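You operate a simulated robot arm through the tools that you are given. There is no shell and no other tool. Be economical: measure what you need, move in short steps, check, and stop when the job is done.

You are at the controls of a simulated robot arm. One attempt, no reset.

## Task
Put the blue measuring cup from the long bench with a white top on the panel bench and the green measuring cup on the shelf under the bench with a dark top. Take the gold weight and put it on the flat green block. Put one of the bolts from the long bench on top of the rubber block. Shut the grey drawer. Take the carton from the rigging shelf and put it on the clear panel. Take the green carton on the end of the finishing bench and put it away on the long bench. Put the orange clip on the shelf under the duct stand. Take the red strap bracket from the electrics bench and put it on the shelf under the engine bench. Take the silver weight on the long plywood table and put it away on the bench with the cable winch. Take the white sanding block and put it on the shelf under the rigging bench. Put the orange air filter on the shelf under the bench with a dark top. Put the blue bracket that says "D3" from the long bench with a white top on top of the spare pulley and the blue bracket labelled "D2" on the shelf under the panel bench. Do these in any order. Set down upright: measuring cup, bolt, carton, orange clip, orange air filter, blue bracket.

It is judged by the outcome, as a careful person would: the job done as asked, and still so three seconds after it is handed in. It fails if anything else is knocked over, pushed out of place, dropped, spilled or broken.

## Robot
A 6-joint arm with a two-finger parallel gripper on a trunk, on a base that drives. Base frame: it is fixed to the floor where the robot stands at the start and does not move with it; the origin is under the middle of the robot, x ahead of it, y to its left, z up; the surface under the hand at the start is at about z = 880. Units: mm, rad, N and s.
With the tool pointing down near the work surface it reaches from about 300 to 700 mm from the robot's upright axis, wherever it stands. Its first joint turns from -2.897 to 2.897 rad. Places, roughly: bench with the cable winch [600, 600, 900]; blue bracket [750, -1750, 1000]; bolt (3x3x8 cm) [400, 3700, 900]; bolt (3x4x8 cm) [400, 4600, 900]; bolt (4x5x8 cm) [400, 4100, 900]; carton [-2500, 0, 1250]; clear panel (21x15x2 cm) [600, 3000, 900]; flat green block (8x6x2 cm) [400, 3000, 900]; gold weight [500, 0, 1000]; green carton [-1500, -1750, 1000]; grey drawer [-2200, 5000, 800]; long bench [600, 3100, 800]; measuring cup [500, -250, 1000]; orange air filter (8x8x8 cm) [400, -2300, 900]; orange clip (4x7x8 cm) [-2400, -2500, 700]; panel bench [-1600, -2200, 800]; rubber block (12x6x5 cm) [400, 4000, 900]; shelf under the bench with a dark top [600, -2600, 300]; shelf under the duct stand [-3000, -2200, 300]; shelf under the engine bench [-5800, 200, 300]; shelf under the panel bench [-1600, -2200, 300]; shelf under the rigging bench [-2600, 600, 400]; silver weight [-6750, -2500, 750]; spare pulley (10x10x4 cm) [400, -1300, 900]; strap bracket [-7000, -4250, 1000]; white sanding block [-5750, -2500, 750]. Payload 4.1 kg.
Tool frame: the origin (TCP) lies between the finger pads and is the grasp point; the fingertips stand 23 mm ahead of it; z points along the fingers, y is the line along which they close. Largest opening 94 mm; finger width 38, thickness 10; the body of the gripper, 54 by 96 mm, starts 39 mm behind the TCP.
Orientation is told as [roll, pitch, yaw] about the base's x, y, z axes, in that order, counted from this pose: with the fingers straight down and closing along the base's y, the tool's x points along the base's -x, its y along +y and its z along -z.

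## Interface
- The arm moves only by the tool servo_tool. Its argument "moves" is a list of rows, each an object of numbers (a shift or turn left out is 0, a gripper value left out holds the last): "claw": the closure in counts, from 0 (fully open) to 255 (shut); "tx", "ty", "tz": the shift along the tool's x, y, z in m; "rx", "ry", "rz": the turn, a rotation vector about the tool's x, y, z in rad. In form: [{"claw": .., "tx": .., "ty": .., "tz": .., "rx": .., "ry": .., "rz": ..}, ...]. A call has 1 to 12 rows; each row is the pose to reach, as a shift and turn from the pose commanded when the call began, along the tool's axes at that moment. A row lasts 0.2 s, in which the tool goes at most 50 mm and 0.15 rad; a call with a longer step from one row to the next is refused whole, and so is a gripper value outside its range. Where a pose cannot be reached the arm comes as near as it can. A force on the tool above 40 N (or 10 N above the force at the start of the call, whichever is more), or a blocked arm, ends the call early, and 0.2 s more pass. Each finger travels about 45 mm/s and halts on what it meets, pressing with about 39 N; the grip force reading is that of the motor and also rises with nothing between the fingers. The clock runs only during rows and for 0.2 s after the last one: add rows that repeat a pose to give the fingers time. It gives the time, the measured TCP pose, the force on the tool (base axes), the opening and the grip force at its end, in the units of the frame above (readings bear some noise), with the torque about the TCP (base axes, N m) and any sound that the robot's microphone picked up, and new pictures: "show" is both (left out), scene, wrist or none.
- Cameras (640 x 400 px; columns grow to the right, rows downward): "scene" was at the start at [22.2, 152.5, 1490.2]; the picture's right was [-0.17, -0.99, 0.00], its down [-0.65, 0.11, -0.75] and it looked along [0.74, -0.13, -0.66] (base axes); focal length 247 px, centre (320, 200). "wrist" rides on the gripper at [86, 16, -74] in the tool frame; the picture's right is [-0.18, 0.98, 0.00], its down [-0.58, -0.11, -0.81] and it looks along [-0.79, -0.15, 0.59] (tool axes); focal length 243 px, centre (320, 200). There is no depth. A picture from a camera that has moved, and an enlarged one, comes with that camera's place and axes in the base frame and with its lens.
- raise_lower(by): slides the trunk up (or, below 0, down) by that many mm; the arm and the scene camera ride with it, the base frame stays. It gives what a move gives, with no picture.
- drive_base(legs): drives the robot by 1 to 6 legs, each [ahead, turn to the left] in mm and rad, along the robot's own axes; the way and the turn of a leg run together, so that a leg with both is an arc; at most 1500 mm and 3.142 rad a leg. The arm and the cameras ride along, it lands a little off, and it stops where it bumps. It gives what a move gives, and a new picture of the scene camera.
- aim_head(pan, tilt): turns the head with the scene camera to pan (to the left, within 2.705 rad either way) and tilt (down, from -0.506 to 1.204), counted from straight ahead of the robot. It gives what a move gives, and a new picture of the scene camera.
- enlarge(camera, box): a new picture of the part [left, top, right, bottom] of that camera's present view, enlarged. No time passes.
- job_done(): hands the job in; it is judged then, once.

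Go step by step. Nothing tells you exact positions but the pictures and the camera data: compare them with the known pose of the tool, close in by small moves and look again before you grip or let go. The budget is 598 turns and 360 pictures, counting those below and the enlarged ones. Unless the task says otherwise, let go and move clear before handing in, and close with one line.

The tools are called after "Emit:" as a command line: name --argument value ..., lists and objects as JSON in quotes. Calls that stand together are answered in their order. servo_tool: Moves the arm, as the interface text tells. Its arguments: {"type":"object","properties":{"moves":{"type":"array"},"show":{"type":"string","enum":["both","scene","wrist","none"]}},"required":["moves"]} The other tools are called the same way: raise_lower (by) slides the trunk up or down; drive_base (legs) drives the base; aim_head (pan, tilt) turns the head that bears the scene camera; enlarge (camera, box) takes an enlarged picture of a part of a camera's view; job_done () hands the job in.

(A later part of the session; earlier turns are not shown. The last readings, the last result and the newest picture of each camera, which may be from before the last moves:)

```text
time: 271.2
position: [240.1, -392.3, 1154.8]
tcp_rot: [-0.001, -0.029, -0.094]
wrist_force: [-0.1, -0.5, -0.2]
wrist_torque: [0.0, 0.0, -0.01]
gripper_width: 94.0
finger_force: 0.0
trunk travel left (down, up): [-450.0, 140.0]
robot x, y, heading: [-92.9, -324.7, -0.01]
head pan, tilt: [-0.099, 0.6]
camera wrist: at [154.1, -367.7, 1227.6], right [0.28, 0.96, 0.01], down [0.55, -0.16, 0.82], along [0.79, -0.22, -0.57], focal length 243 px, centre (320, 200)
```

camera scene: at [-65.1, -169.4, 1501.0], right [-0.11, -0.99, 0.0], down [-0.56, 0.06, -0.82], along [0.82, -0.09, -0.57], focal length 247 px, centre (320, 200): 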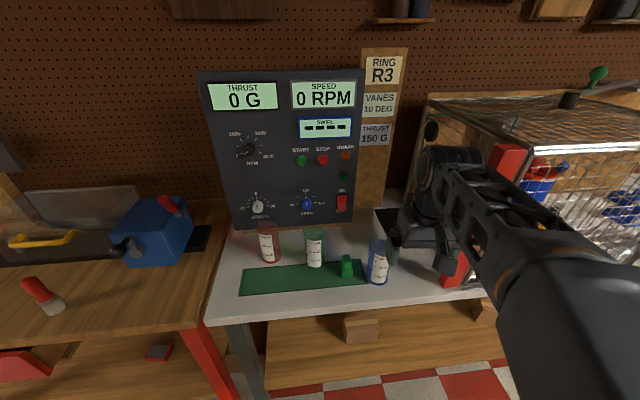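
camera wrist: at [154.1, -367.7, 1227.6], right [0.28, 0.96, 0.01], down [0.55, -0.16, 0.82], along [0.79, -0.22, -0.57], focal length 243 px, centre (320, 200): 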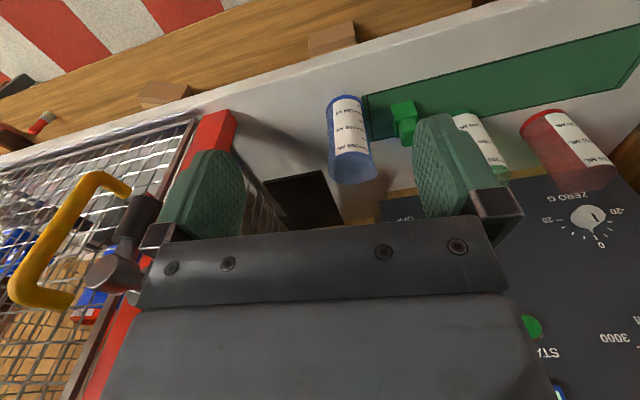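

The blue cup stands at about (377, -388), ~60 mm wide. I'll move over it and check the height.

Emit:
servo_tool --moves '[{"tx": -0.04, "ty": 0.005, "ry": 0.015, "rz": -0.05}, {"tx": -0.08, "ty": 0.01, "ry": 0.029, "rz": -0.094}, {"tx": -0.12, "ty": 0.015, "ry": 0.029, "rz": -0.094}, {"tx": -0.136, "ty": 0.017, "ry": 0.029, "rz": -0.094}, {"tx": -0.136, "ty": 0.017, "tz": 0.02, "ry": 0.029, "rz": -0.094}]' --show "both"

```text
time: 272.4
position: [377.3, -387.9, 1137.7]
tcp_rot: [-0.001, 0.0, -0.001]
wrist_force: [-0.1, 1.1, -0.7]
wrist_torque: [0.03, 0.0, 0.01]
gripper_width: 94.1
finger_force: 0.0
trunk travel left (down, up): [-450.0, 140.0]
robot x, y, heading: [-94.7, -324.3, -0.011]
head pan, tilt: [-0.099, 0.6]
camera scene: at [-65.5, -169.4, 1501.0], right [-0.11, -0.99, 0.0], down [-0.56, 0.06, -0.83], along [0.82, -0.09, -0.56], focal length 247 px, centre (320, 200)
camera wrist: at [291.4, -371.5, 1212.7], right [0.18, 0.98, 0.0], down [0.58, -0.11, 0.81], along [0.79, -0.15, -0.59], focal length 243 px, centre (320, 200)
```

scene: 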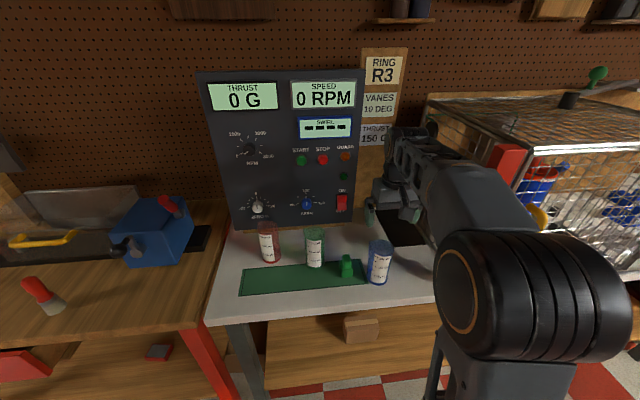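
wrist: 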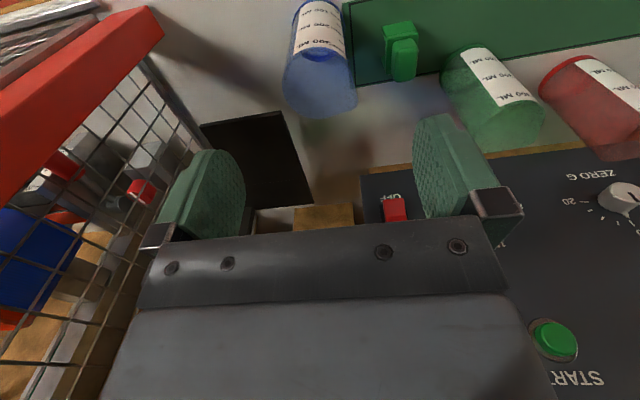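

Emit:
servo_tool --moves '[{"tx": -0.031, "ty": -0.004, "tz": 0.03}, {"tx": -0.031, "ty": -0.004, "tz": 0.07}, {"tx": -0.031, "ty": -0.004, "tz": 0.08}]' --show "wrist"

```text
time: 273.2
position: [408.1, -390.7, 1058.2]
tcp_rot: [-0.002, 0.0, 0.0]
wrist_force: [-0.2, -0.9, -1.4]
wrist_torque: [0.02, 0.0, 0.0]
gripper_width: 94.1
finger_force: 0.1
trunk travel left (down, up): [-450.0, 140.0]
robot x, y, heading: [-95.3, -324.9, -0.009]
head pan, tilt: [-0.099, 0.6]
camera wrist: at [322.3, -375.1, 1133.2], right [0.18, 0.98, 0.0], down [0.58, -0.11, 0.81], along [0.79, -0.15, -0.59], focal length 243 px, centre (320, 200)
```

wrist: 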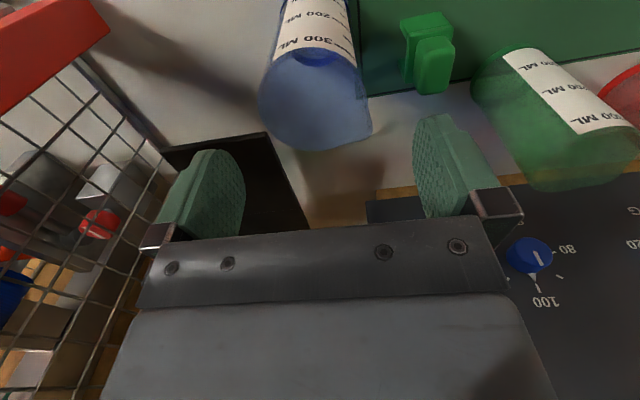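

Emit:
servo_tool --moves '[{"ty": -0.002, "tz": 0.04}, {"ty": -0.002, "tz": 0.08}, {"ty": -0.002, "tz": 0.083, "claw": 0}, {"ty": -0.002, "tz": 0.083, "claw": 255}, {"ty": -0.002, "tz": 0.083}, {"ty": -0.002, "tz": 0.083}, {"ty": -0.002, "tz": 0.083}]' --show "wrist"

```text
time: 274.8
position: [408.2, -394.0, 977.3]
tcp_rot: [-0.003, 0.001, 0.0]
wrist_force: [0.7, -0.3, 0.8]
wrist_torque: [-0.01, -0.01, -0.01]
gripper_width: 60.4
finger_force: 38.7
trunk travel left (down, up): [-450.0, 140.0]
robot x, y, heading: [-98.1, -324.4, -0.006]
head pan, tilt: [-0.099, 0.6]
camera wrist: at [322.4, -378.0, 1051.3], right [0.18, 0.98, 0.0], down [0.58, -0.11, 0.81], along [0.79, -0.15, -0.59], focal length 243 px, centre (320, 200)
```

wrist: 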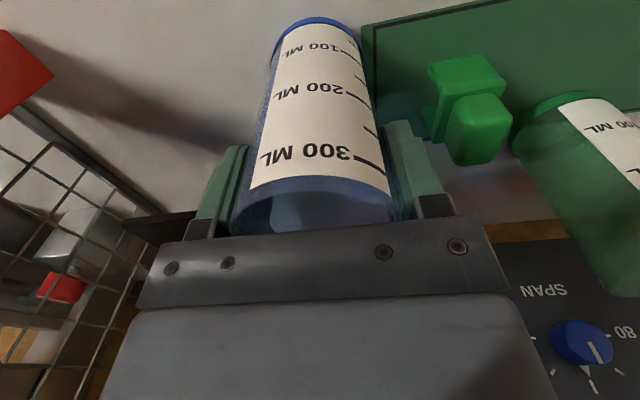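

The blue cup is held. I'll lift it, tuck, back away and drive toward the middle island to look it over.

Emit:
servo_tool --moves '[{"tz": -0.05}, {"tz": -0.1}, {"tz": -0.15}, {"tz": -0.2}, {"tz": -0.2, "tx": 0.04}, {"tz": -0.2, "tx": 0.08}, {"tz": -0.2, "tx": 0.13}]' --show "none"

Emit:
drive_base --legs '[[-250, 0], [0, -1.98], [630, 0]]'

Emit:
aim_head --pan 0.0 --tilt 0.4

```text
time: 276.4
position: [279.1, -392.7, 1175.2]
tcp_rot: [-0.002, -0.002, 0.0]
wrist_force: [-0.5, 0.0, -0.1]
wrist_torque: [-0.03, 0.02, 0.02]
gripper_width: 60.4
finger_force: 38.9
trunk travel left (down, up): [-450.0, 140.0]
robot x, y, heading: [-95.0, -327.6, -0.006]
head pan, tilt: [-0.099, 0.6]
```

```text
time: 286.1
position: [-837.9, -1193.5, 1176.5]
tcp_rot: [-0.002, 0.002, -2.016]
wrist_force: [0.3, -0.3, -0.9]
wrist_torque: [-0.03, -0.01, -0.01]
gripper_width: 60.5
finger_force: 38.7
trunk travel left (down, up): [-450.0, 140.0]
robot x, y, heading: [-618.6, -887.2, -2.026]
head pan, tilt: [-0.099, 0.6]
camera scene: at [-487.5, -979.6, 1501.0], right [-0.85, 0.53, 0.0], down [0.3, 0.48, -0.83], along [-0.43, -0.7, -0.56], focal length 247 px, centre (320, 200)
```

scene: 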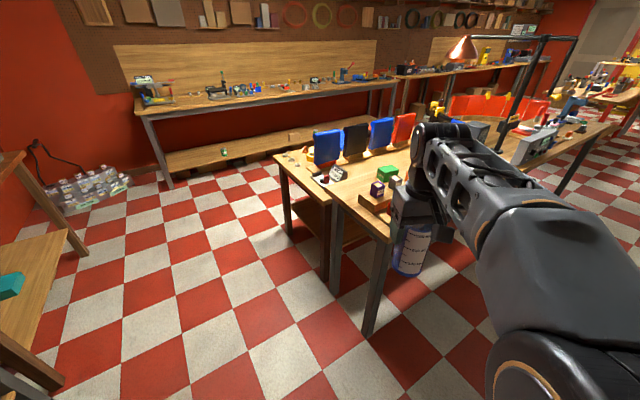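

```text
time: 286.9
position: [-837.2, -1193.9, 1176.0]
tcp_rot: [-0.001, 0.001, -2.017]
wrist_force: [-0.4, -0.1, -0.9]
wrist_torque: [-0.04, -0.04, 0.0]
gripper_width: 60.2
finger_force: 39.0
trunk travel left (down, up): [-450.0, 140.0]
robot x, y, heading: [-614.9, -878.8, -2.022]
head pan, tilt: [0.0, 0.4]
camera scene: at [-481.6, -987.5, 1519.2], right [-0.9, 0.44, 0.0], down [0.17, 0.35, -0.92], along [-0.4, -0.83, -0.39], focal length 247 px, centre (320, 200)
```

scene: 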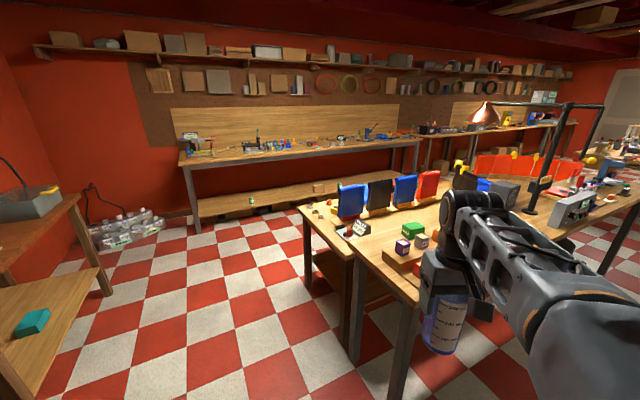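

Emit:
enlarge --camera "scene" --box '[290, 150, 480, 290]'

```text
2.86 times, centred on (385, 220) of scene
camera zoom: at [-481.6, -987.5, 1519.2], right [-0.9, 0.44, 0.0], down [0.17, 0.35, -0.92], along [-0.4, -0.83, -0.39], focal length 706 px, centre (134, 143)
```

zoom: 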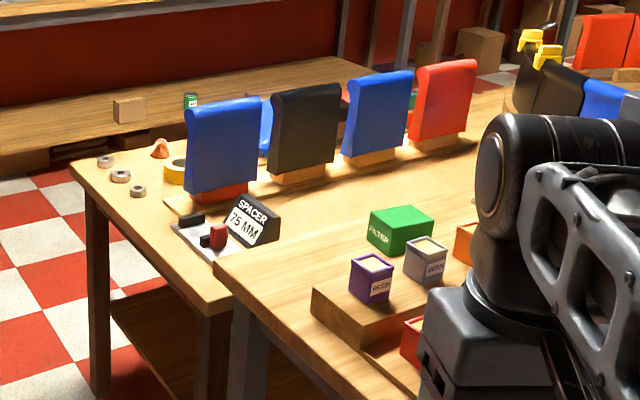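

The finishing bench is nearer, holding a green carton "FILTER". The panel bench lies behind it, with free space at its east end near (-1055, -2050). I'll drive to face that end.

Emit:
drive_base --legs '[[0, 0.575], [1180, 0], [0, -1.694]]'

Emit:
aim_head --pan 0.1 --tilt 0.75

```text
time: 298.5
position: [-857.6, -1988.5, 1175.6]
tcp_rot: [-0.002, 0.0, -3.136]
wrist_force: [0.2, 0.3, -1.1]
wrist_torque: [0.01, -0.04, -0.01]
gripper_width: 60.6
finger_force: 38.8
trunk travel left (down, up): [-450.0, 140.0]
robot x, y, heading: [-482.5, -2053.1, 3.137]
head pan, tilt: [0.0, 0.4]
camera scene: at [-516.8, -2219.8, 1519.2], right [0.0, 1.0, 0.0], down [0.39, 0.0, -0.92], along [-0.92, 0.0, -0.39], focal length 247 px, centre (320, 200)
```

scene: 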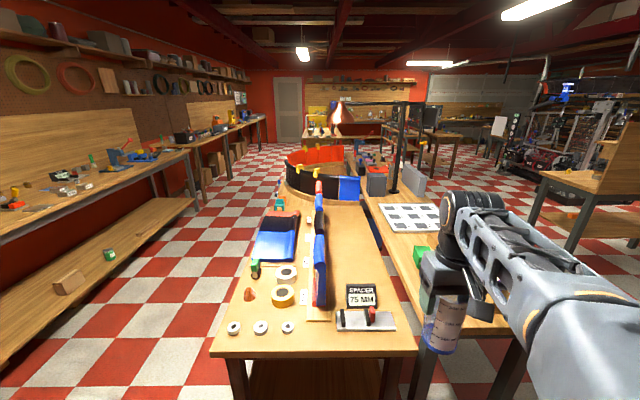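

```text
time: 299.3
position: [-857.2, -1988.7, 1175.7]
tcp_rot: [-0.002, 0.001, -3.137]
wrist_force: [0.7, 0.0, -1.9]
wrist_torque: [0.0, 0.0, 0.03]
gripper_width: 60.6
finger_force: 39.1
trunk travel left (down, up): [-450.0, 140.0]
robot x, y, heading: [-481.4, -2053.6, 3.139]
head pan, tilt: [0.099, 0.75]
camera scene: at [-506.7, -2228.1, 1488.2], right [-0.1, 1.0, 0.0], down [0.68, 0.07, -0.73], along [-0.73, -0.07, -0.68], focal length 247 px, centre (320, 200)
```

scene: 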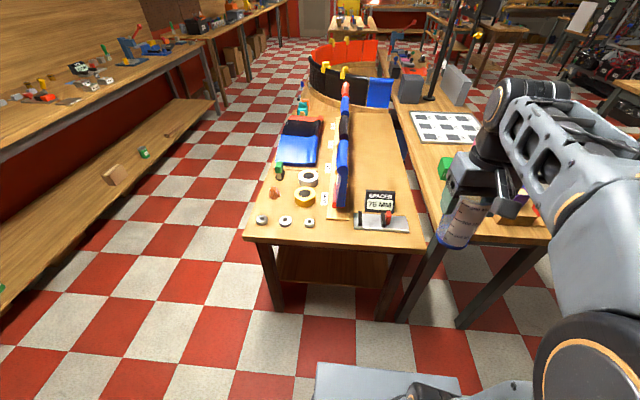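

By triangulation the panel bench top is at z≈740, and a free spot between the rings and the spacer fixture is at about (-1140, -2235). I'll drive closer and bring the cup over it.

Emit:
drive_base --legs '[[190, 0]]'

Emit:
servo_tool --moves '[{"ty": 0.045}, {"ty": 0.09}, {"ty": 0.135}, {"ty": 0.18, "tx": -0.02}, {"ty": 0.22, "tx": -0.04}, {"ty": 0.247, "tx": -0.07}, {"ty": 0.247, "tx": -0.083}, {"ty": 0.247, "tx": -0.083}]' --show "both"

```text
time: 300.9
position: [-1045.6, -1986.5, 1175.8]
tcp_rot: [-0.001, 0.002, -3.138]
wrist_force: [0.3, 0.3, -0.5]
wrist_torque: [0.01, -0.01, 0.01]
gripper_width: 60.2
finger_force: 38.3
trunk travel left (down, up): [-450.0, 140.0]
robot x, y, heading: [-672.1, -2053.3, 3.139]
head pan, tilt: [0.099, 0.75]
camera scene: at [-696.1, -2227.1, 1488.1], right [-0.09, 1.0, 0.0], down [0.68, 0.06, -0.73], along [-0.73, -0.07, -0.68], focal length 247 px, centre (320, 200)
```

scene: 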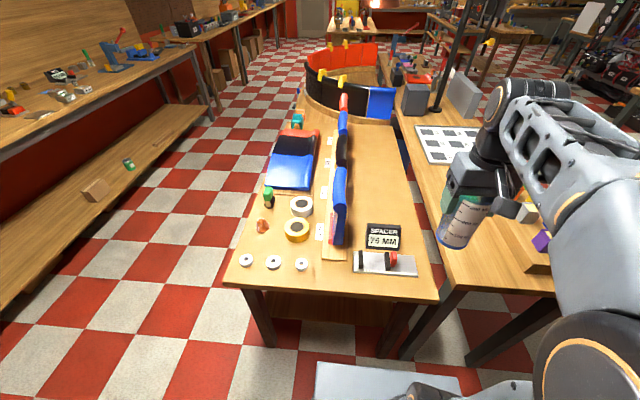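

```text
time: 302.7
position: [-1126.6, -2236.0, 1174.5]
tcp_rot: [-0.002, 0.0, -3.14]
wrist_force: [0.4, 0.2, -0.6]
wrist_torque: [0.0, 0.0, -0.01]
gripper_width: 60.5
finger_force: 39.2
trunk travel left (down, up): [-450.0, 140.0]
robot x, y, heading: [-675.2, -2056.2, 3.13]
head pan, tilt: [0.099, 0.75]
camera scene: at [-695.7, -2227.0, 1488.1], right [-0.09, 1.0, 0.0], down [0.68, 0.06, -0.73], along [-0.73, -0.07, -0.68], focal length 247 px, centre (320, 200)
camera wrist: at [-1040.1, -2252.0, 1249.6], right [-0.18, -0.98, 0.0], down [-0.58, 0.11, 0.81], along [-0.79, 0.15, -0.59], focal length 243 px, centre (320, 200)
```

scene: 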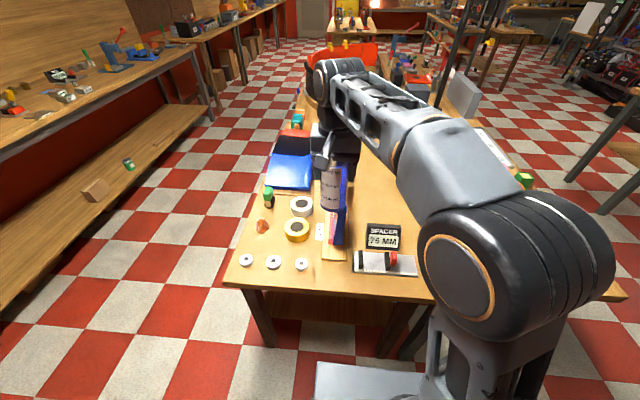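
wrist: 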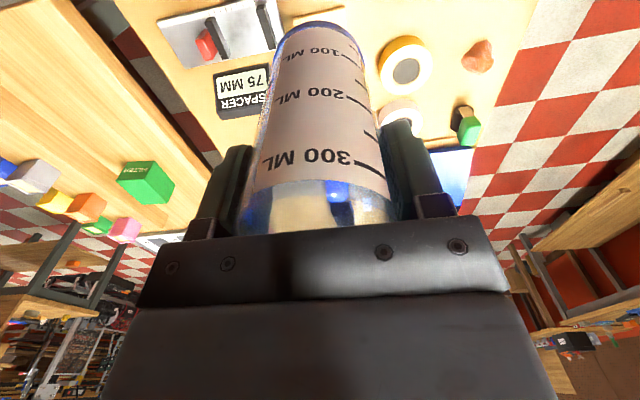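

Emit:
raise_lower --by -250

Emit:
servo_tool --moves '[{"tz": 0.0}]' --show "both"

```text
time: 305.2
position: [-1126.8, -2236.6, 925.1]
tcp_rot: [-0.002, 0.002, -3.14]
wrist_force: [-0.9, -0.1, 0.1]
wrist_torque: [-0.03, 0.0, 0.02]
gripper_width: 60.5
finger_force: 38.8
trunk travel left (down, up): [-200.0, 390.0]
robot x, y, heading: [-671.6, -2052.8, 3.135]
head pan, tilt: [0.099, 0.75]
```

```text
time: 305.6
position: [-1126.4, -2235.7, 924.3]
tcp_rot: [-0.002, 0.001, -3.14]
wrist_force: [0.0, 0.6, -1.4]
wrist_torque: [-0.04, 0.0, 0.01]
gripper_width: 60.7
finger_force: 39.6
trunk travel left (down, up): [-200.0, 390.0]
robot x, y, heading: [-670.9, -2053.6, 3.135]
head pan, tilt: [0.099, 0.75]
camera scene: at [-695.8, -2227.1, 1238.1], right [-0.09, 1.0, 0.0], down [0.68, 0.06, -0.73], along [-0.73, -0.07, -0.68], focal length 247 px, centre (320, 200)
camera wrist: at [-1040.0, -2252.0, 999.6], right [-0.18, -0.98, 0.0], down [-0.58, 0.11, 0.81], along [-0.79, 0.15, -0.59], focal length 243 px, centre (320, 200)
```

scene: 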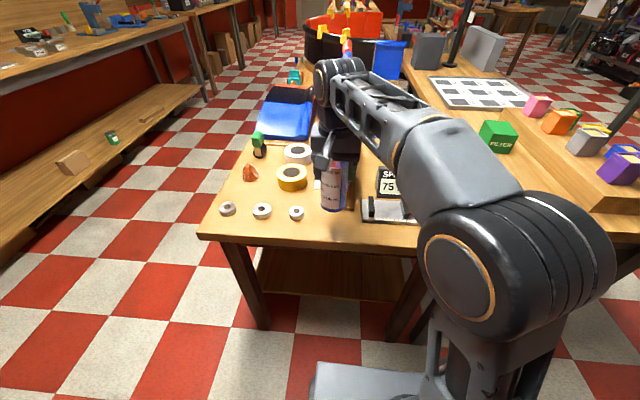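
wrist: 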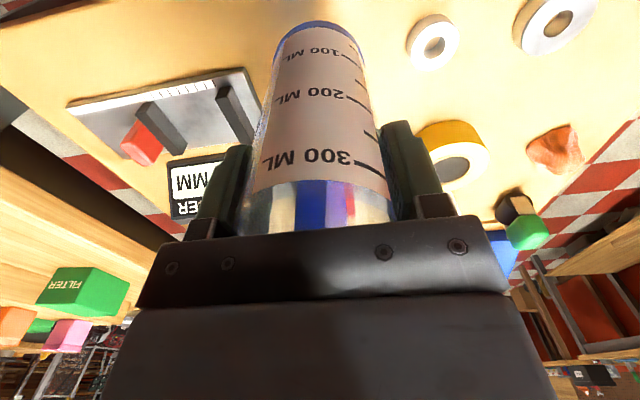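

Bench top ≈740 confirmed. I'll shift 14 mm in and lower the cup until it touches.

Emit:
servo_tool --moves '[{"tx": -0.014, "tz": 0.03}, {"tx": -0.014, "tz": 0.06}, {"tx": -0.014, "tz": 0.072}, {"tx": -0.014, "tz": 0.077}, {"tx": -0.014, "tz": 0.082}, {"tx": -0.014, "tz": 0.087}, {"tx": -0.014, "tz": 0.092}, {"tx": -0.014, "tz": 0.097}, {"tx": -0.014, "tz": 0.102}]' --show "both"

```text
time: 307.2
position: [-1139.4, -2234.6, 840.9]
tcp_rot: [0.003, -0.012, -3.142]
wrist_force: [4.2, 1.4, 14.9]
wrist_torque: [0.28, -0.74, -0.02]
gripper_width: 60.5
finger_force: 39.0
trunk travel left (down, up): [-200.0, 390.0]
robot x, y, heading: [-672.5, -2050.7, 3.133]
head pan, tilt: [0.099, 0.75]
stopped in row 7: the force on the tool passed its limit at 44 N (the readings are from after the stop); the commanded pose is now the measured one
camera scene: at [-694.5, -2226.6, 1238.0], right [-0.09, 1.0, 0.0], down [0.68, 0.06, -0.73], along [-0.73, -0.07, -0.68], focal length 247 px, centre (320, 200)
camera wrist: at [-1053.1, -2250.8, 914.5], right [-0.18, -0.98, 0.01], down [-0.57, 0.11, 0.81], along [-0.8, 0.15, -0.58], focal length 243 px, centre (320, 200)
```

scene: 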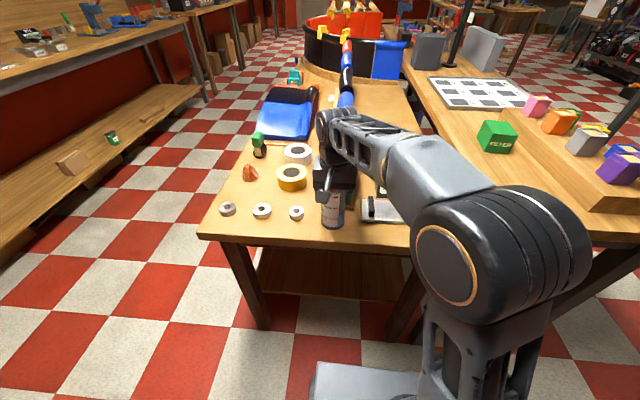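
wrist: 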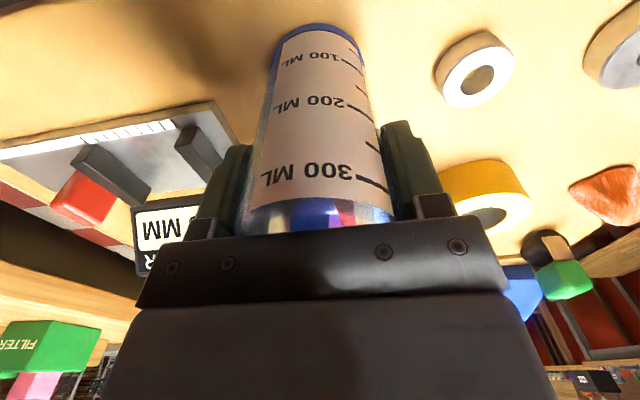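

Emit:
servo_tool --moves '[{"tz": -0.002, "claw": 70}, {"tz": -0.002, "claw": 45}, {"tz": -0.002, "claw": 30}, {"tz": -0.002, "claw": 30}, {"tz": -0.03}, {"tz": -0.07}, {"tz": -0.12}, {"tz": -0.17}]' --show "both"

```text
time: 309.0
position: [-1141.9, -2235.2, 1007.8]
tcp_rot: [0.004, -0.007, -3.141]
wrist_force: [0.1, -0.1, 0.1]
wrist_torque: [-0.01, 0.0, 0.02]
gripper_width: 82.9
finger_force: 0.0
trunk travel left (down, up): [-200.0, 390.0]
robot x, y, heading: [-675.0, -2053.0, 3.141]
head pan, tilt: [0.099, 0.75]
camera scene: at [-695.8, -2227.2, 1238.1], right [-0.09, 1.0, 0.0], down [0.68, 0.06, -0.73], along [-0.73, -0.07, -0.68], focal length 247 px, centre (320, 200)
camera wrist: at [-1055.1, -2250.9, 1081.3], right [-0.18, -0.98, 0.0], down [-0.58, 0.11, 0.81], along [-0.8, 0.15, -0.59], focal length 243 px, centre (320, 200)
```

scene: 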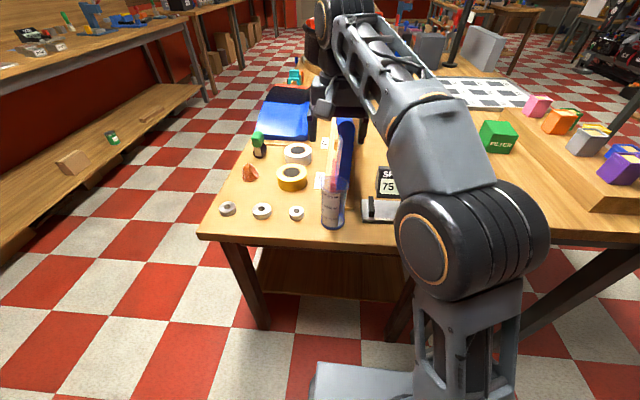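
wrist: 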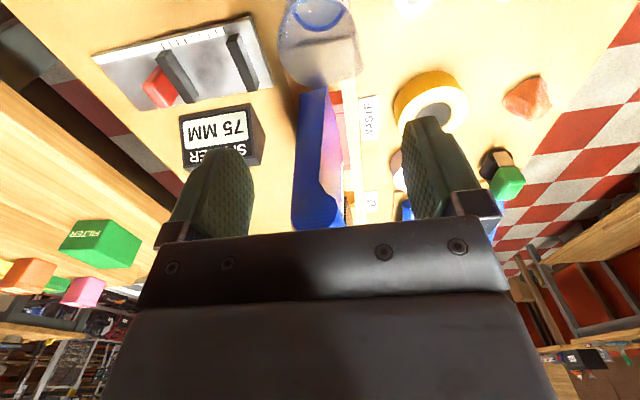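

The cup stands on the panel bench. Now I'll look closely at the finishing bench end for the green carton.

Emit:
enlarge --camera "scene" --box '[440, 60, 640, 185]'

```text
3.20 times, centred on (540, 122) of scene
camera zoom: at [-695.8, -2227.2, 1238.1], right [-0.09, 1.0, 0.0], down [0.68, 0.06, -0.73], along [-0.73, -0.07, -0.68], focal length 791 px, centre (-384, 448)
```

zoom: 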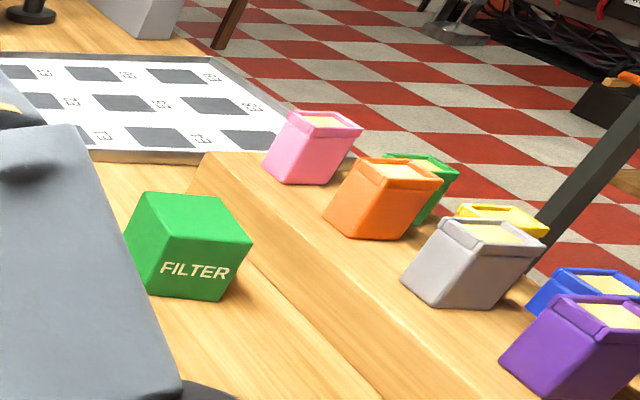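

The "FILTER" carton is at about (-1410, -1745) on a bench top at z≈845. I'll raise up, tuck, and shift the base to face it from the east end.

Emit:
raise_lower --by 250

Emit:
servo_tool --moves '[{"tx": 0.03, "ty": -0.03, "claw": 0}, {"tx": 0.06, "ty": -0.07}, {"tx": 0.09, "ty": -0.11}, {"tx": 0.1, "ty": -0.155}]' --show "none"

Emit:
drive_base --legs '[[-150, 0], [0, -1.571], [300, 0], [0, 1.571], [200, 0]]'

Emit:
servo_tool --moves '[{"tx": -0.05}, {"tx": -0.1}, {"tx": -0.1}]' --show "wrist"

```text
time: 311.6
position: [-1142.5, -2235.1, 1256.3]
tcp_rot: [0.002, -0.008, -3.139]
wrist_force: [-0.2, -0.5, 0.1]
wrist_torque: [0.0, 0.0, -0.03]
gripper_width: 82.8
finger_force: 0.1
trunk travel left (down, up): [-450.0, 140.0]
robot x, y, heading: [-673.4, -2052.1, 3.133]
head pan, tilt: [0.099, 0.75]
```

```text
time: 312.6
position: [-1041.1, -2080.2, 1255.8]
tcp_rot: [0.0, -0.008, -3.14]
wrist_force: [0.3, -0.6, 0.3]
wrist_torque: [-0.02, 0.04, 0.02]
gripper_width: 94.0
finger_force: 0.1
trunk travel left (down, up): [-450.0, 140.0]
robot x, y, heading: [-672.4, -2052.4, 3.136]
head pan, tilt: [0.099, 0.75]
```

```text
time: 324.4
position: [-1096.8, -1787.6, 1255.6]
tcp_rot: [0.003, -0.008, -3.128]
wrist_force: [0.2, -0.4, 0.5]
wrist_torque: [-0.03, 0.0, 0.02]
gripper_width: 94.1
finger_force: 0.0
trunk travel left (down, up): [-450.0, 140.0]
robot x, y, heading: [-726.9, -1755.4, -3.136]
head pan, tilt: [0.099, 0.75]
camera scene: at [-749.4, -1930.1, 1488.1], right [-0.1, 0.99, 0.0], down [0.68, 0.07, -0.73], along [-0.73, -0.08, -0.68], focal length 247 px, centre (320, 200)
```

scene: 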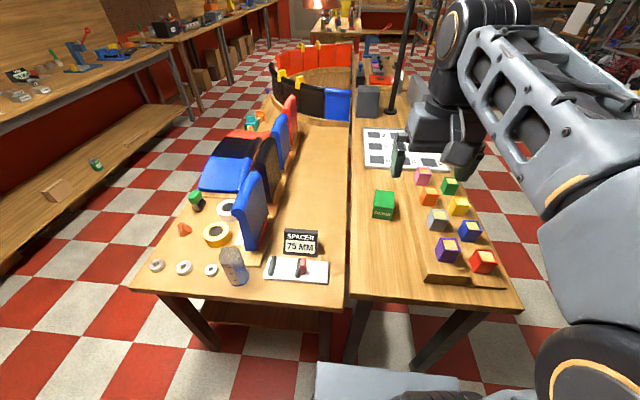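

```text
time: 325.2
position: [-1198.1, -1789.3, 1256.9]
tcp_rot: [0.002, -0.009, -3.129]
wrist_force: [0.0, 0.0, -1.2]
wrist_torque: [0.0, 0.01, -0.02]
gripper_width: 94.0
finger_force: 0.0
trunk travel left (down, up): [-450.0, 140.0]
robot x, y, heading: [-727.0, -1756.2, -3.136]
head pan, tilt: [0.099, 0.75]
camera wrist: at [-1110.1, -1804.5, 1330.2], right [-0.17, -0.99, 0.0], down [-0.58, 0.1, 0.81], along [-0.8, 0.14, -0.59], focal length 243 px, centre (320, 200)
```

wrist: 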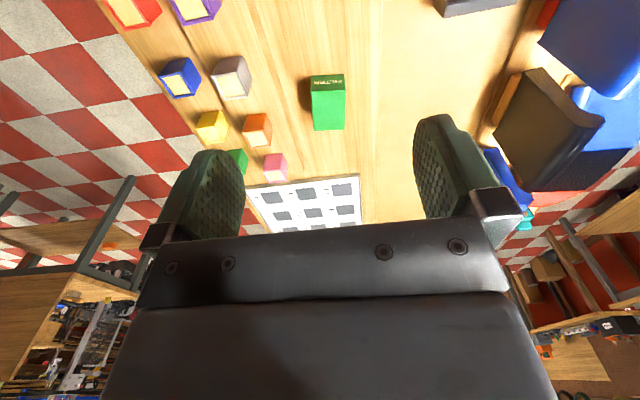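

Carton about (-1390, -1777), 58 wide. I'll move toward it and lower for a closer look.

Emit:
servo_tool --moves '[{"tx": -0.03, "ty": -0.005, "tz": 0.04}, {"tx": -0.06, "ty": -0.012, "tz": 0.08}, {"tx": -0.1, "ty": -0.012, "tz": 0.11}, {"tx": -0.13, "ty": -0.012, "tz": 0.15}, {"tx": -0.15, "ty": -0.012, "tz": 0.19}, {"tx": -0.15, "ty": -0.012, "tz": 0.23}, {"tx": -0.15, "ty": -0.012, "tz": 0.23}]' --show "wrist"

```text
refused: row 1 steps farther than a row can; nothing moved
```

Emit:
servo_tool --moves '[{"tx": -0.025, "ty": -0.005, "tz": 0.035}, {"tx": -0.05, "ty": -0.012, "tz": 0.07}, {"tx": -0.08, "ty": -0.012, "tz": 0.105}, {"tx": -0.11, "ty": -0.012, "tz": 0.14}, {"tx": -0.14, "ty": -0.012, "tz": 0.175}, {"tx": -0.15, "ty": -0.012, "tz": 0.21}, {"tx": -0.15, "ty": -0.012, "tz": 0.23}, {"tx": -0.15, "ty": -0.012, "tz": 0.23}]' --show "wrist"

```text
time: 327.0
position: [-1348.3, -1778.9, 1029.3]
tcp_rot: [0.001, -0.009, -3.126]
wrist_force: [-0.9, 0.0, -0.3]
wrist_torque: [-0.02, 0.01, -0.01]
gripper_width: 94.1
finger_force: 0.0
trunk travel left (down, up): [-450.0, 140.0]
robot x, y, heading: [-726.9, -1756.2, -3.131]
head pan, tilt: [0.099, 0.75]
camera wrist: at [-1260.5, -1794.1, 1103.2], right [-0.17, -0.99, 0.0], down [-0.58, 0.1, 0.81], along [-0.8, 0.14, -0.58], focal length 243 px, centre (320, 200)
```

wrist: 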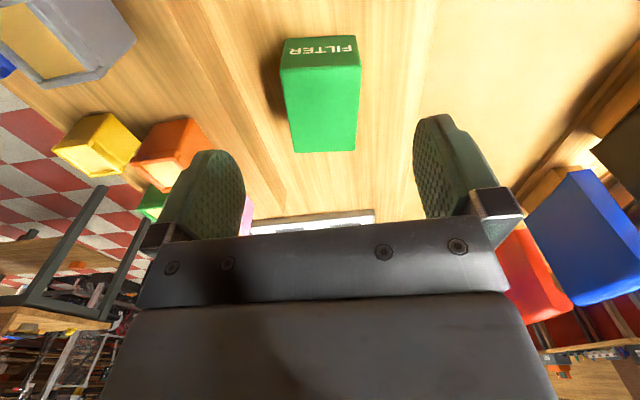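

The carton is about 66×92×60 mm on a bench at z≈841. I'll align and descend to grip.

Emit:
servo_tool --moves '[{"tx": -0.03, "ty": -0.004, "tz": 0.03, "rz": 0.04}, {"tx": -0.052, "ty": -0.0078, "tz": 0.06, "rz": 0.08}, {"tx": -0.052, "ty": -0.0078, "tz": 0.1, "rz": 0.08}, {"tx": -0.052, "ty": -0.0078, "tz": 0.14, "rz": 0.08}, {"tx": -0.052, "ty": -0.0078, "tz": 0.154, "rz": 0.08}, {"tx": -0.052, "ty": -0.0078, "tz": 0.154, "rz": 0.08, "claw": 255}, {"tx": -0.052, "ty": -0.0078, "tz": 0.154, "rz": 0.08}, {"tx": -0.052, "ty": -0.0078, "tz": 0.154, "rz": 0.08}, {"tx": -0.052, "ty": -0.0078, "tz": 0.154, "rz": 0.08}]' --show "wrist"

```text
time: 329.0
position: [-1400.6, -1773.4, 874.5]
tcp_rot: [0.005, -0.008, 3.075]
wrist_force: [0.6, -0.2, 0.4]
wrist_torque: [0.01, 0.03, -0.05]
gripper_width: 65.9
finger_force: 38.5
trunk travel left (down, up): [-450.0, 140.0]
robot x, y, heading: [-726.6, -1754.3, -3.14]
head pan, tilt: [0.099, 0.75]
camera wrist: at [-1315.0, -1794.6, 949.6], right [-0.25, -0.97, 0.0], down [-0.57, 0.15, 0.81], along [-0.79, 0.2, -0.59], focal length 243 px, centre (320, 200)
```

wrist: 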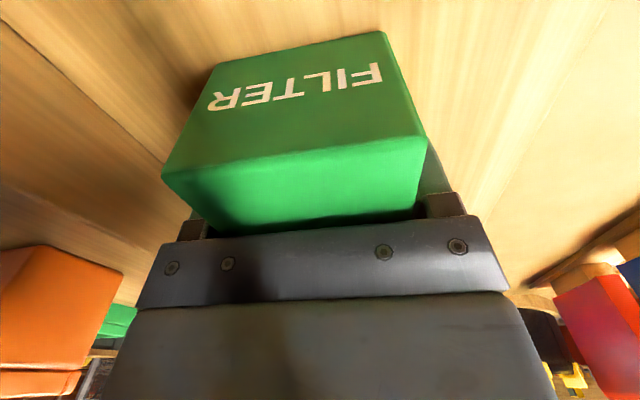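

Green carton gripped at 66 mm. I'll lift, pull in, and carry it to the long bench.

Emit:
servo_tool --moves '[{"tz": -0.04}, {"tz": -0.09}, {"tz": -0.14}, {"tz": -0.19}, {"tz": -0.24}, {"tz": -0.28, "tx": 0.02}, {"tz": -0.29, "tx": 0.06}, {"tz": -0.29, "tx": 0.11}, {"tz": -0.29, "tx": 0.16}, {"tz": -0.29, "tx": 0.21}, {"tz": -0.29, "tx": 0.26}, {"tz": -0.29, "tx": 0.3}]' --show "none"

Emit:
drive_base --legs '[[-340, 0], [0, -1.571], [1500, 0], [1500, 0], [1500, 0], [355, 0]]'

Emit:
drive_base --legs '[[0, -1.571], [260, 0]]'

```text
time: 331.6
position: [-1100.1, -1790.9, 1163.0]
tcp_rot: [0.004, -0.01, 3.077]
wrist_force: [-0.1, -0.3, -2.5]
wrist_torque: [0.03, 0.0, -0.02]
gripper_width: 66.0
finger_force: 38.8
out of reach, approached as far as the arm can: row 5, 6
trunk travel left (down, up): [-450.0, 140.0]
robot x, y, heading: [-726.1, -1756.5, -3.137]
head pan, tilt: [0.099, 0.75]
```

```text
time: 360.7
position: [-421.1, 3496.1, 1163.3]
tcp_rot: [0.003, -0.007, 1.493]
wrist_force: [0.1, 0.0, -1.4]
wrist_torque: [0.03, 0.03, 0.03]
gripper_width: 65.7
finger_force: 39.8
trunk travel left (down, up): [-450.0, 140.0]
robot x, y, heading: [-390.1, 3121.4, 1.565]
head pan, tilt: [0.099, 0.75]
camera scene: at [-565.6, 3145.5, 1488.1], right [1.0, 0.09, 0.0], down [0.06, -0.68, -0.73], along [-0.07, 0.73, -0.68], focal length 247 px, centre (320, 200)
```

scene: 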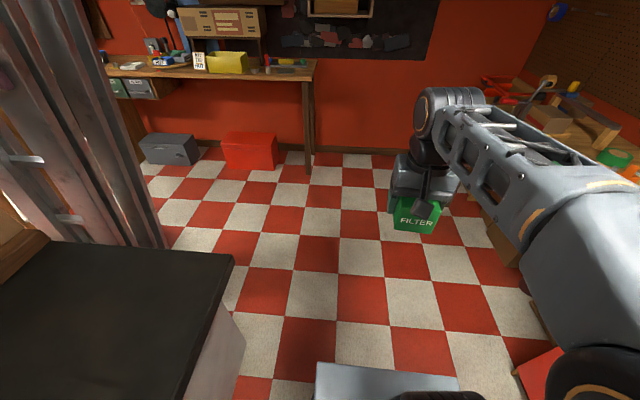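

```text
time: 366.4
position: [241.9, 3143.9, 1163.9]
tcp_rot: [0.004, -0.007, -0.091]
wrist_force: [-1.2, 0.5, -1.8]
wrist_torque: [0.01, 0.0, 0.01]
gripper_width: 65.8
finger_force: 39.3
trunk travel left (down, up): [-450.0, 140.0]
robot x, y, heading: [-130.6, 3115.9, -0.019]
head pan, tilt: [0.099, 0.75]
camera scene: at [-107.9, 3291.6, 1488.1], right [0.08, -1.0, 0.0], down [-0.68, -0.06, -0.73], along [0.73, 0.06, -0.68], focal length 247 px, centre (320, 200)
```

scene: 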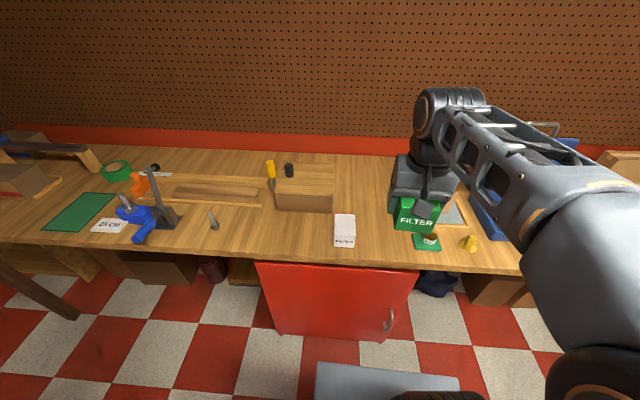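

I'll set it down in the gap between the white carton and the clear panel, near (500, 3150).

Emit:
servo_tool --moves '[{"tx": -0.045, "ty": 0.005, "rz": -0.04}, {"tx": -0.09, "ty": 0.01, "rz": -0.09}, {"tx": -0.135, "ty": 0.015, "rz": -0.09}, {"tx": -0.18, "ty": 0.02, "rz": -0.09}, {"tx": -0.22, "ty": 0.025, "tz": 0.02, "rz": -0.09}, {"tx": -0.25, "ty": 0.0295, "tz": 0.05, "rz": -0.09}, {"tx": -0.2565, "ty": 0.0295, "tz": 0.09, "rz": -0.09}, {"tx": -0.2565, "ty": 0.0295, "tz": 0.13, "rz": -0.09}, {"tx": -0.2565, "ty": 0.0295, "tz": 0.17, "rz": -0.09}, {"tx": -0.2565, "ty": 0.0295, "tz": 0.21, "rz": -0.09}, {"tx": -0.2565, "ty": 0.0295, "tz": 0.24, "rz": -0.09}]' --show "both"

```text
time: 368.8
position: [499.8, 3150.3, 924.0]
tcp_rot: [0.002, -0.009, 0.0]
wrist_force: [-0.2, -0.2, -1.6]
wrist_torque: [0.04, 0.0, 0.04]
gripper_width: 65.9
finger_force: 38.9
trunk travel left (down, up): [-450.0, 140.0]
robot x, y, heading: [-132.1, 3116.2, -0.021]
head pan, tilt: [0.099, 0.75]
camera scene: at [-107.8, 3291.7, 1488.2], right [0.08, -1.0, 0.0], down [-0.68, -0.06, -0.73], along [0.73, 0.06, -0.68], focal length 247 px, centre (320, 200)
camera wrist: at [412.1, 3167.2, 998.4], right [0.18, 0.98, 0.0], down [0.57, -0.11, 0.81], along [0.8, -0.15, -0.58], focal length 243 px, centre (320, 200)
```

scene: 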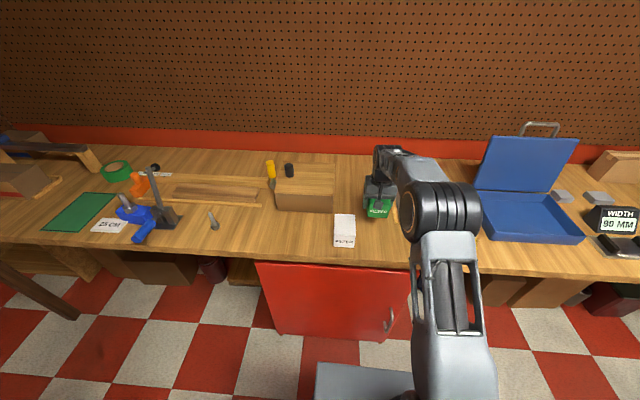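
wrist: 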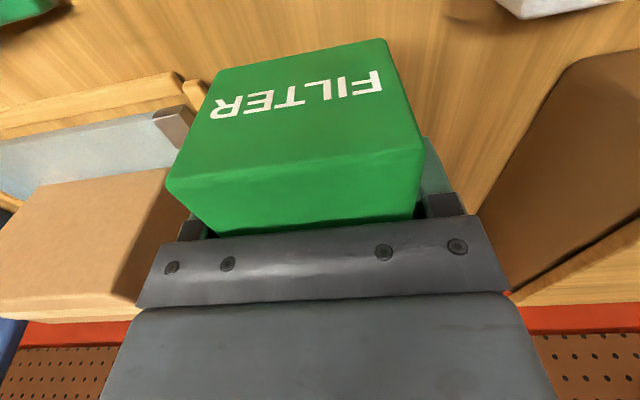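

Emit:
servo_tool --moves '[{"ty": 0.01, "tz": 0.02}, {"ty": 0.01, "tz": 0.035}, {"ty": 0.01, "tz": 0.04}, {"ty": 0.01, "tz": 0.044}, {"ty": 0.01, "tz": 0.048}, {"ty": 0.01, "tz": 0.052}, {"ty": 0.01, "tz": 0.056}]' --show "none"

```text
time: 370.4
position: [501.7, 3161.3, 875.5]
tcp_rot: [0.001, -0.017, 0.001]
wrist_force: [0.1, 2.5, 26.9]
wrist_torque: [-0.44, 1.36, -0.06]
gripper_width: 65.5
finger_force: 39.4
trunk travel left (down, up): [-450.0, 140.0]
robot x, y, heading: [-131.1, 3116.7, -0.015]
head pan, tilt: [0.099, 0.75]
```

Touching the bench. I'll release, rise and retract.

Emit:
servo_tool --moves '[{"tz": -0.004, "claw": 60}, {"tz": -0.004, "claw": 40}, {"tz": -0.004, "claw": 30}, {"tz": -0.004}, {"tz": -0.05}, {"tz": -0.1}, {"tz": -0.15}, {"tz": -0.2}, {"tz": -0.25}, {"tz": -0.27, "tx": 0.04, "claw": 0}, {"tz": -0.27, "tx": 0.09}, {"tz": -0.27, "tx": 0.14}]' --show "wrist"

```text
time: 373.0
position: [359.4, 3157.7, 1138.8]
tcp_rot: [0.002, -0.008, 0.0]
wrist_force: [0.5, 0.3, 0.0]
wrist_torque: [0.0, 0.0, -0.01]
gripper_width: 93.9
finger_force: 0.1
trunk travel left (down, up): [-450.0, 140.0]
robot x, y, heading: [-132.0, 3119.3, -0.013]
head pan, tilt: [0.099, 0.75]
camera wrist: at [271.1, 3175.6, 1212.4], right [0.18, 0.98, 0.0], down [0.57, -0.11, 0.81], along [0.8, -0.15, -0.58], focal length 243 px, centre (320, 200)
```

wrist: 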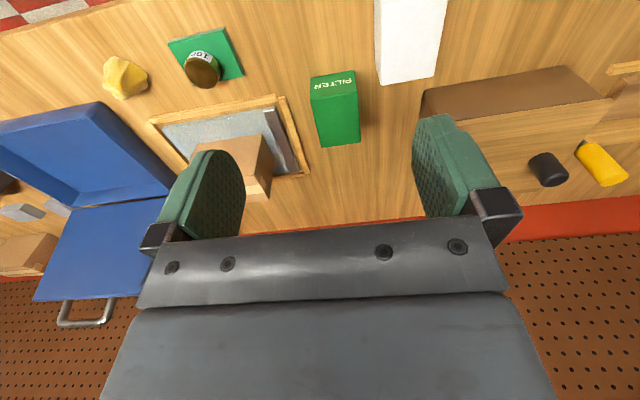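

Placed well. Next the green cup: tuck and drive back to the white-topped bench.

Emit:
servo_tool --moves '[{"tx": 0.05}, {"tx": 0.1}, {"tx": 0.12, "ry": 0.008}]' --show "none"

Emit:
drive_base --legs '[[-230, 0], [0, -1.558], [1500, 0], [1500, 0], [300, 0], [0, 1.571]]'

Emit:
aim_head --pan -0.1 --tilt 0.6

```text
time: 373.8
position: [238.6, 3159.5, 1135.6]
tcp_rot: [0.003, -0.001, -0.001]
wrist_force: [0.0, 0.6, 0.1]
wrist_torque: [0.0, 0.0, -0.02]
gripper_width: 93.9
finger_force: 0.0
trunk travel left (down, up): [-450.0, 140.0]
robot x, y, heading: [-131.5, 3116.7, -0.02]
head pan, tilt: [0.099, 0.75]
```

```text
time: 398.8
position: [-22.9, -117.4, 1136.1]
tcp_rot: [0.002, 0.001, 0.024]
wrist_force: [0.2, 0.4, 0.7]
wrist_torque: [-0.02, 0.0, 0.0]
gripper_width: 94.0
finger_force: 0.1
trunk travel left (down, up): [-450.0, 140.0]
robot x, y, heading: [-394.9, -171.1, 0.002]
head pan, tilt: [0.099, 0.75]
camera scene: at [-372.4, 5.9, 1488.1], right [0.1, -0.99, 0.0], down [-0.68, -0.07, -0.73], along [0.73, 0.08, -0.68], focal length 247 px, centre (320, 200)
```

scene: 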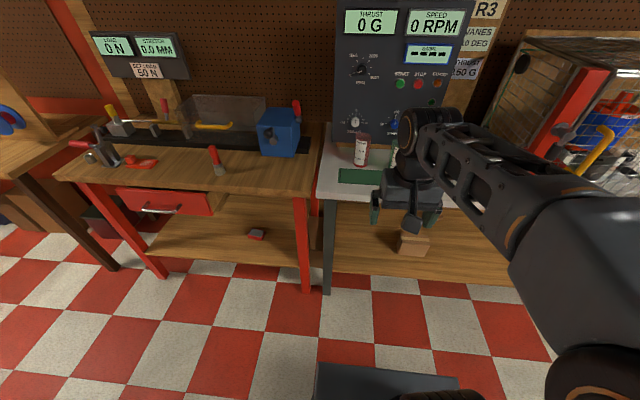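

```text
time: 399.5
position: [-21.8, -117.5, 1134.7]
tcp_rot: [0.002, 0.0, 0.024]
wrist_force: [-0.5, 0.5, 0.2]
wrist_torque: [0.01, 0.0, 0.02]
gripper_width: 94.3
finger_force: 0.1
trunk travel left (down, up): [-450.0, 140.0]
robot x, y, heading: [-392.2, -170.6, 0.003]
head pan, tilt: [-0.099, 0.6]
camera scene: at [-366.8, -11.1, 1501.0], right [-0.09, -1.0, 0.0], down [-0.56, 0.05, -0.82], along [0.82, -0.08, -0.57], focal length 247 px, centre (320, 200)
```

scene: 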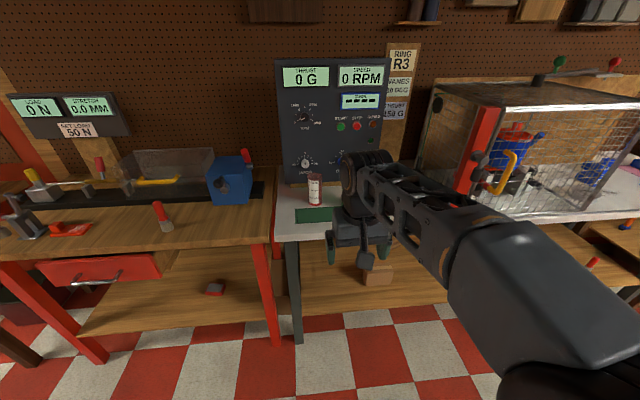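

Emit:
drive_base --legs '[[300, 0]]'

Emit:
servo_tool --moves '[{"tx": -0.03, "ty": -0.03, "rz": 0.024}, {"tx": -0.06, "ty": -0.06, "rz": 0.024}, {"tx": -0.1, "ty": -0.09, "rz": 0.024}, {"tx": -0.13, "ty": -0.1, "rz": 0.024}, {"tx": -0.13, "ty": -0.1, "rz": 0.024}]' --show "wrist"

```text
time: 401.6
position: [280.1, -115.1, 1136.8]
tcp_rot: [0.002, -0.001, 0.024]
wrist_force: [-0.2, 0.3, -0.2]
wrist_torque: [0.02, 0.04, -0.02]
gripper_width: 94.1
finger_force: 0.1
trunk travel left (down, up): [-450.0, 140.0]
robot x, y, heading: [-92.7, -165.0, 0.004]
head pan, tilt: [-0.099, 0.6]
camera scene: at [-64.5, -9.5, 1501.0], right [-0.09, -1.0, 0.0], down [-0.56, 0.05, -0.83], along [0.82, -0.08, -0.56], focal length 247 px, centre (320, 200)
```

scene: 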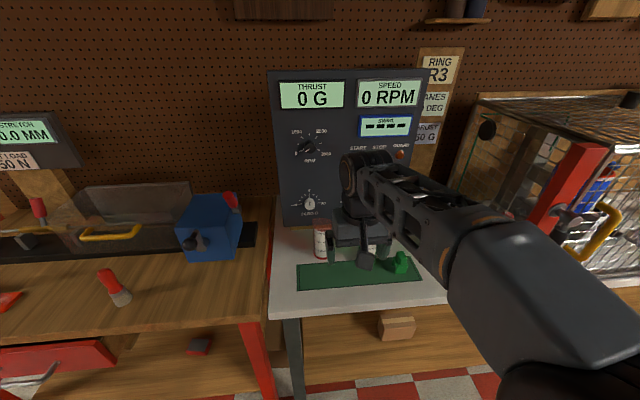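

```text
time: 402.8
position: [410.7, -211.1, 1135.1]
tcp_rot: [0.002, 0.0, 0.001]
wrist_force: [0.5, -0.1, -0.5]
wrist_torque: [0.02, 0.01, -0.01]
gripper_width: 94.1
finger_force: 0.1
trunk travel left (down, up): [-450.0, 140.0]
robot x, y, heading: [-89.5, -168.4, 0.007]
head pan, tilt: [-0.099, 0.6]
camera wrist: at [324.5, -195.9, 1210.5], right [0.18, 0.98, 0.0], down [0.58, -0.11, 0.81], along [0.79, -0.15, -0.59], focal length 243 px, centre (320, 200)
```

wrist: 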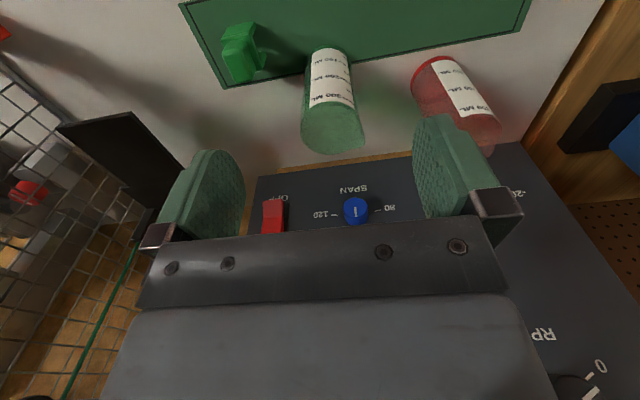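

Emit:
servo_tool --moves '[{"tx": -0.035, "tz": 0.02}, {"tx": -0.071, "tz": 0.05}, {"tx": -0.071, "tz": 0.08}, {"tx": -0.071, "tz": 0.08}]' --show "wrist"

```text
time: 403.8
position: [483.8, -210.9, 1054.7]
tcp_rot: [0.002, 0.001, 0.0]
wrist_force: [0.2, 0.2, 0.6]
wrist_torque: [-0.03, 0.01, -0.02]
gripper_width: 94.0
finger_force: 0.0
trunk travel left (down, up): [-450.0, 140.0]
robot x, y, heading: [-90.3, -168.2, 0.002]
head pan, tilt: [-0.099, 0.6]
camera wrist: at [398.2, -195.3, 1129.4], right [0.18, 0.98, 0.0], down [0.58, -0.11, 0.81], along [0.79, -0.15, -0.59], focal length 243 px, centre (320, 200)
```

wrist: 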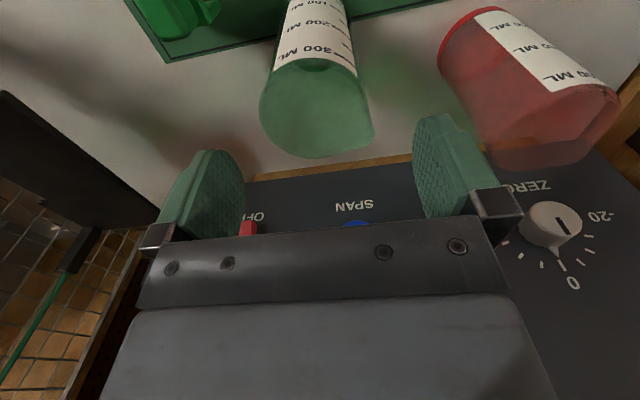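

Emit:
servo_tool --moves '[{"ty": -0.001, "tz": 0.04}, {"ty": -0.001, "tz": 0.075}, {"ty": -0.001, "tz": 0.079, "claw": 0}, {"ty": -0.001, "tz": 0.079, "claw": 255}, {"ty": -0.001, "tz": 0.079}, {"ty": -0.001, "tz": 0.079}, {"ty": -0.001, "tz": 0.079}]' --show "wrist"

```text
time: 405.4
position: [484.4, -213.0, 976.6]
tcp_rot: [0.002, 0.001, 0.0]
wrist_force: [0.0, 0.0, -0.2]
wrist_torque: [-0.03, 0.02, 0.0]
gripper_width: 60.7
finger_force: 38.6
trunk travel left (down, up): [-450.0, 140.0]
robot x, y, heading: [-92.0, -169.1, 0.009]
head pan, tilt: [-0.099, 0.6]
camera wrist: at [397.2, -196.6, 1050.7], right [0.18, 0.98, 0.0], down [0.58, -0.11, 0.81], along [0.79, -0.15, -0.59], focal length 243 px, centre (320, 200)
```

wrist: 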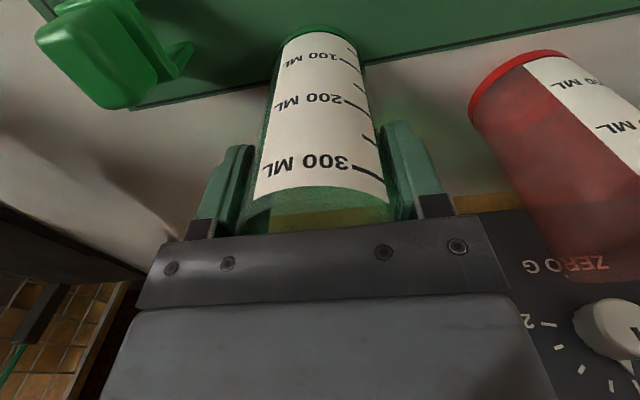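

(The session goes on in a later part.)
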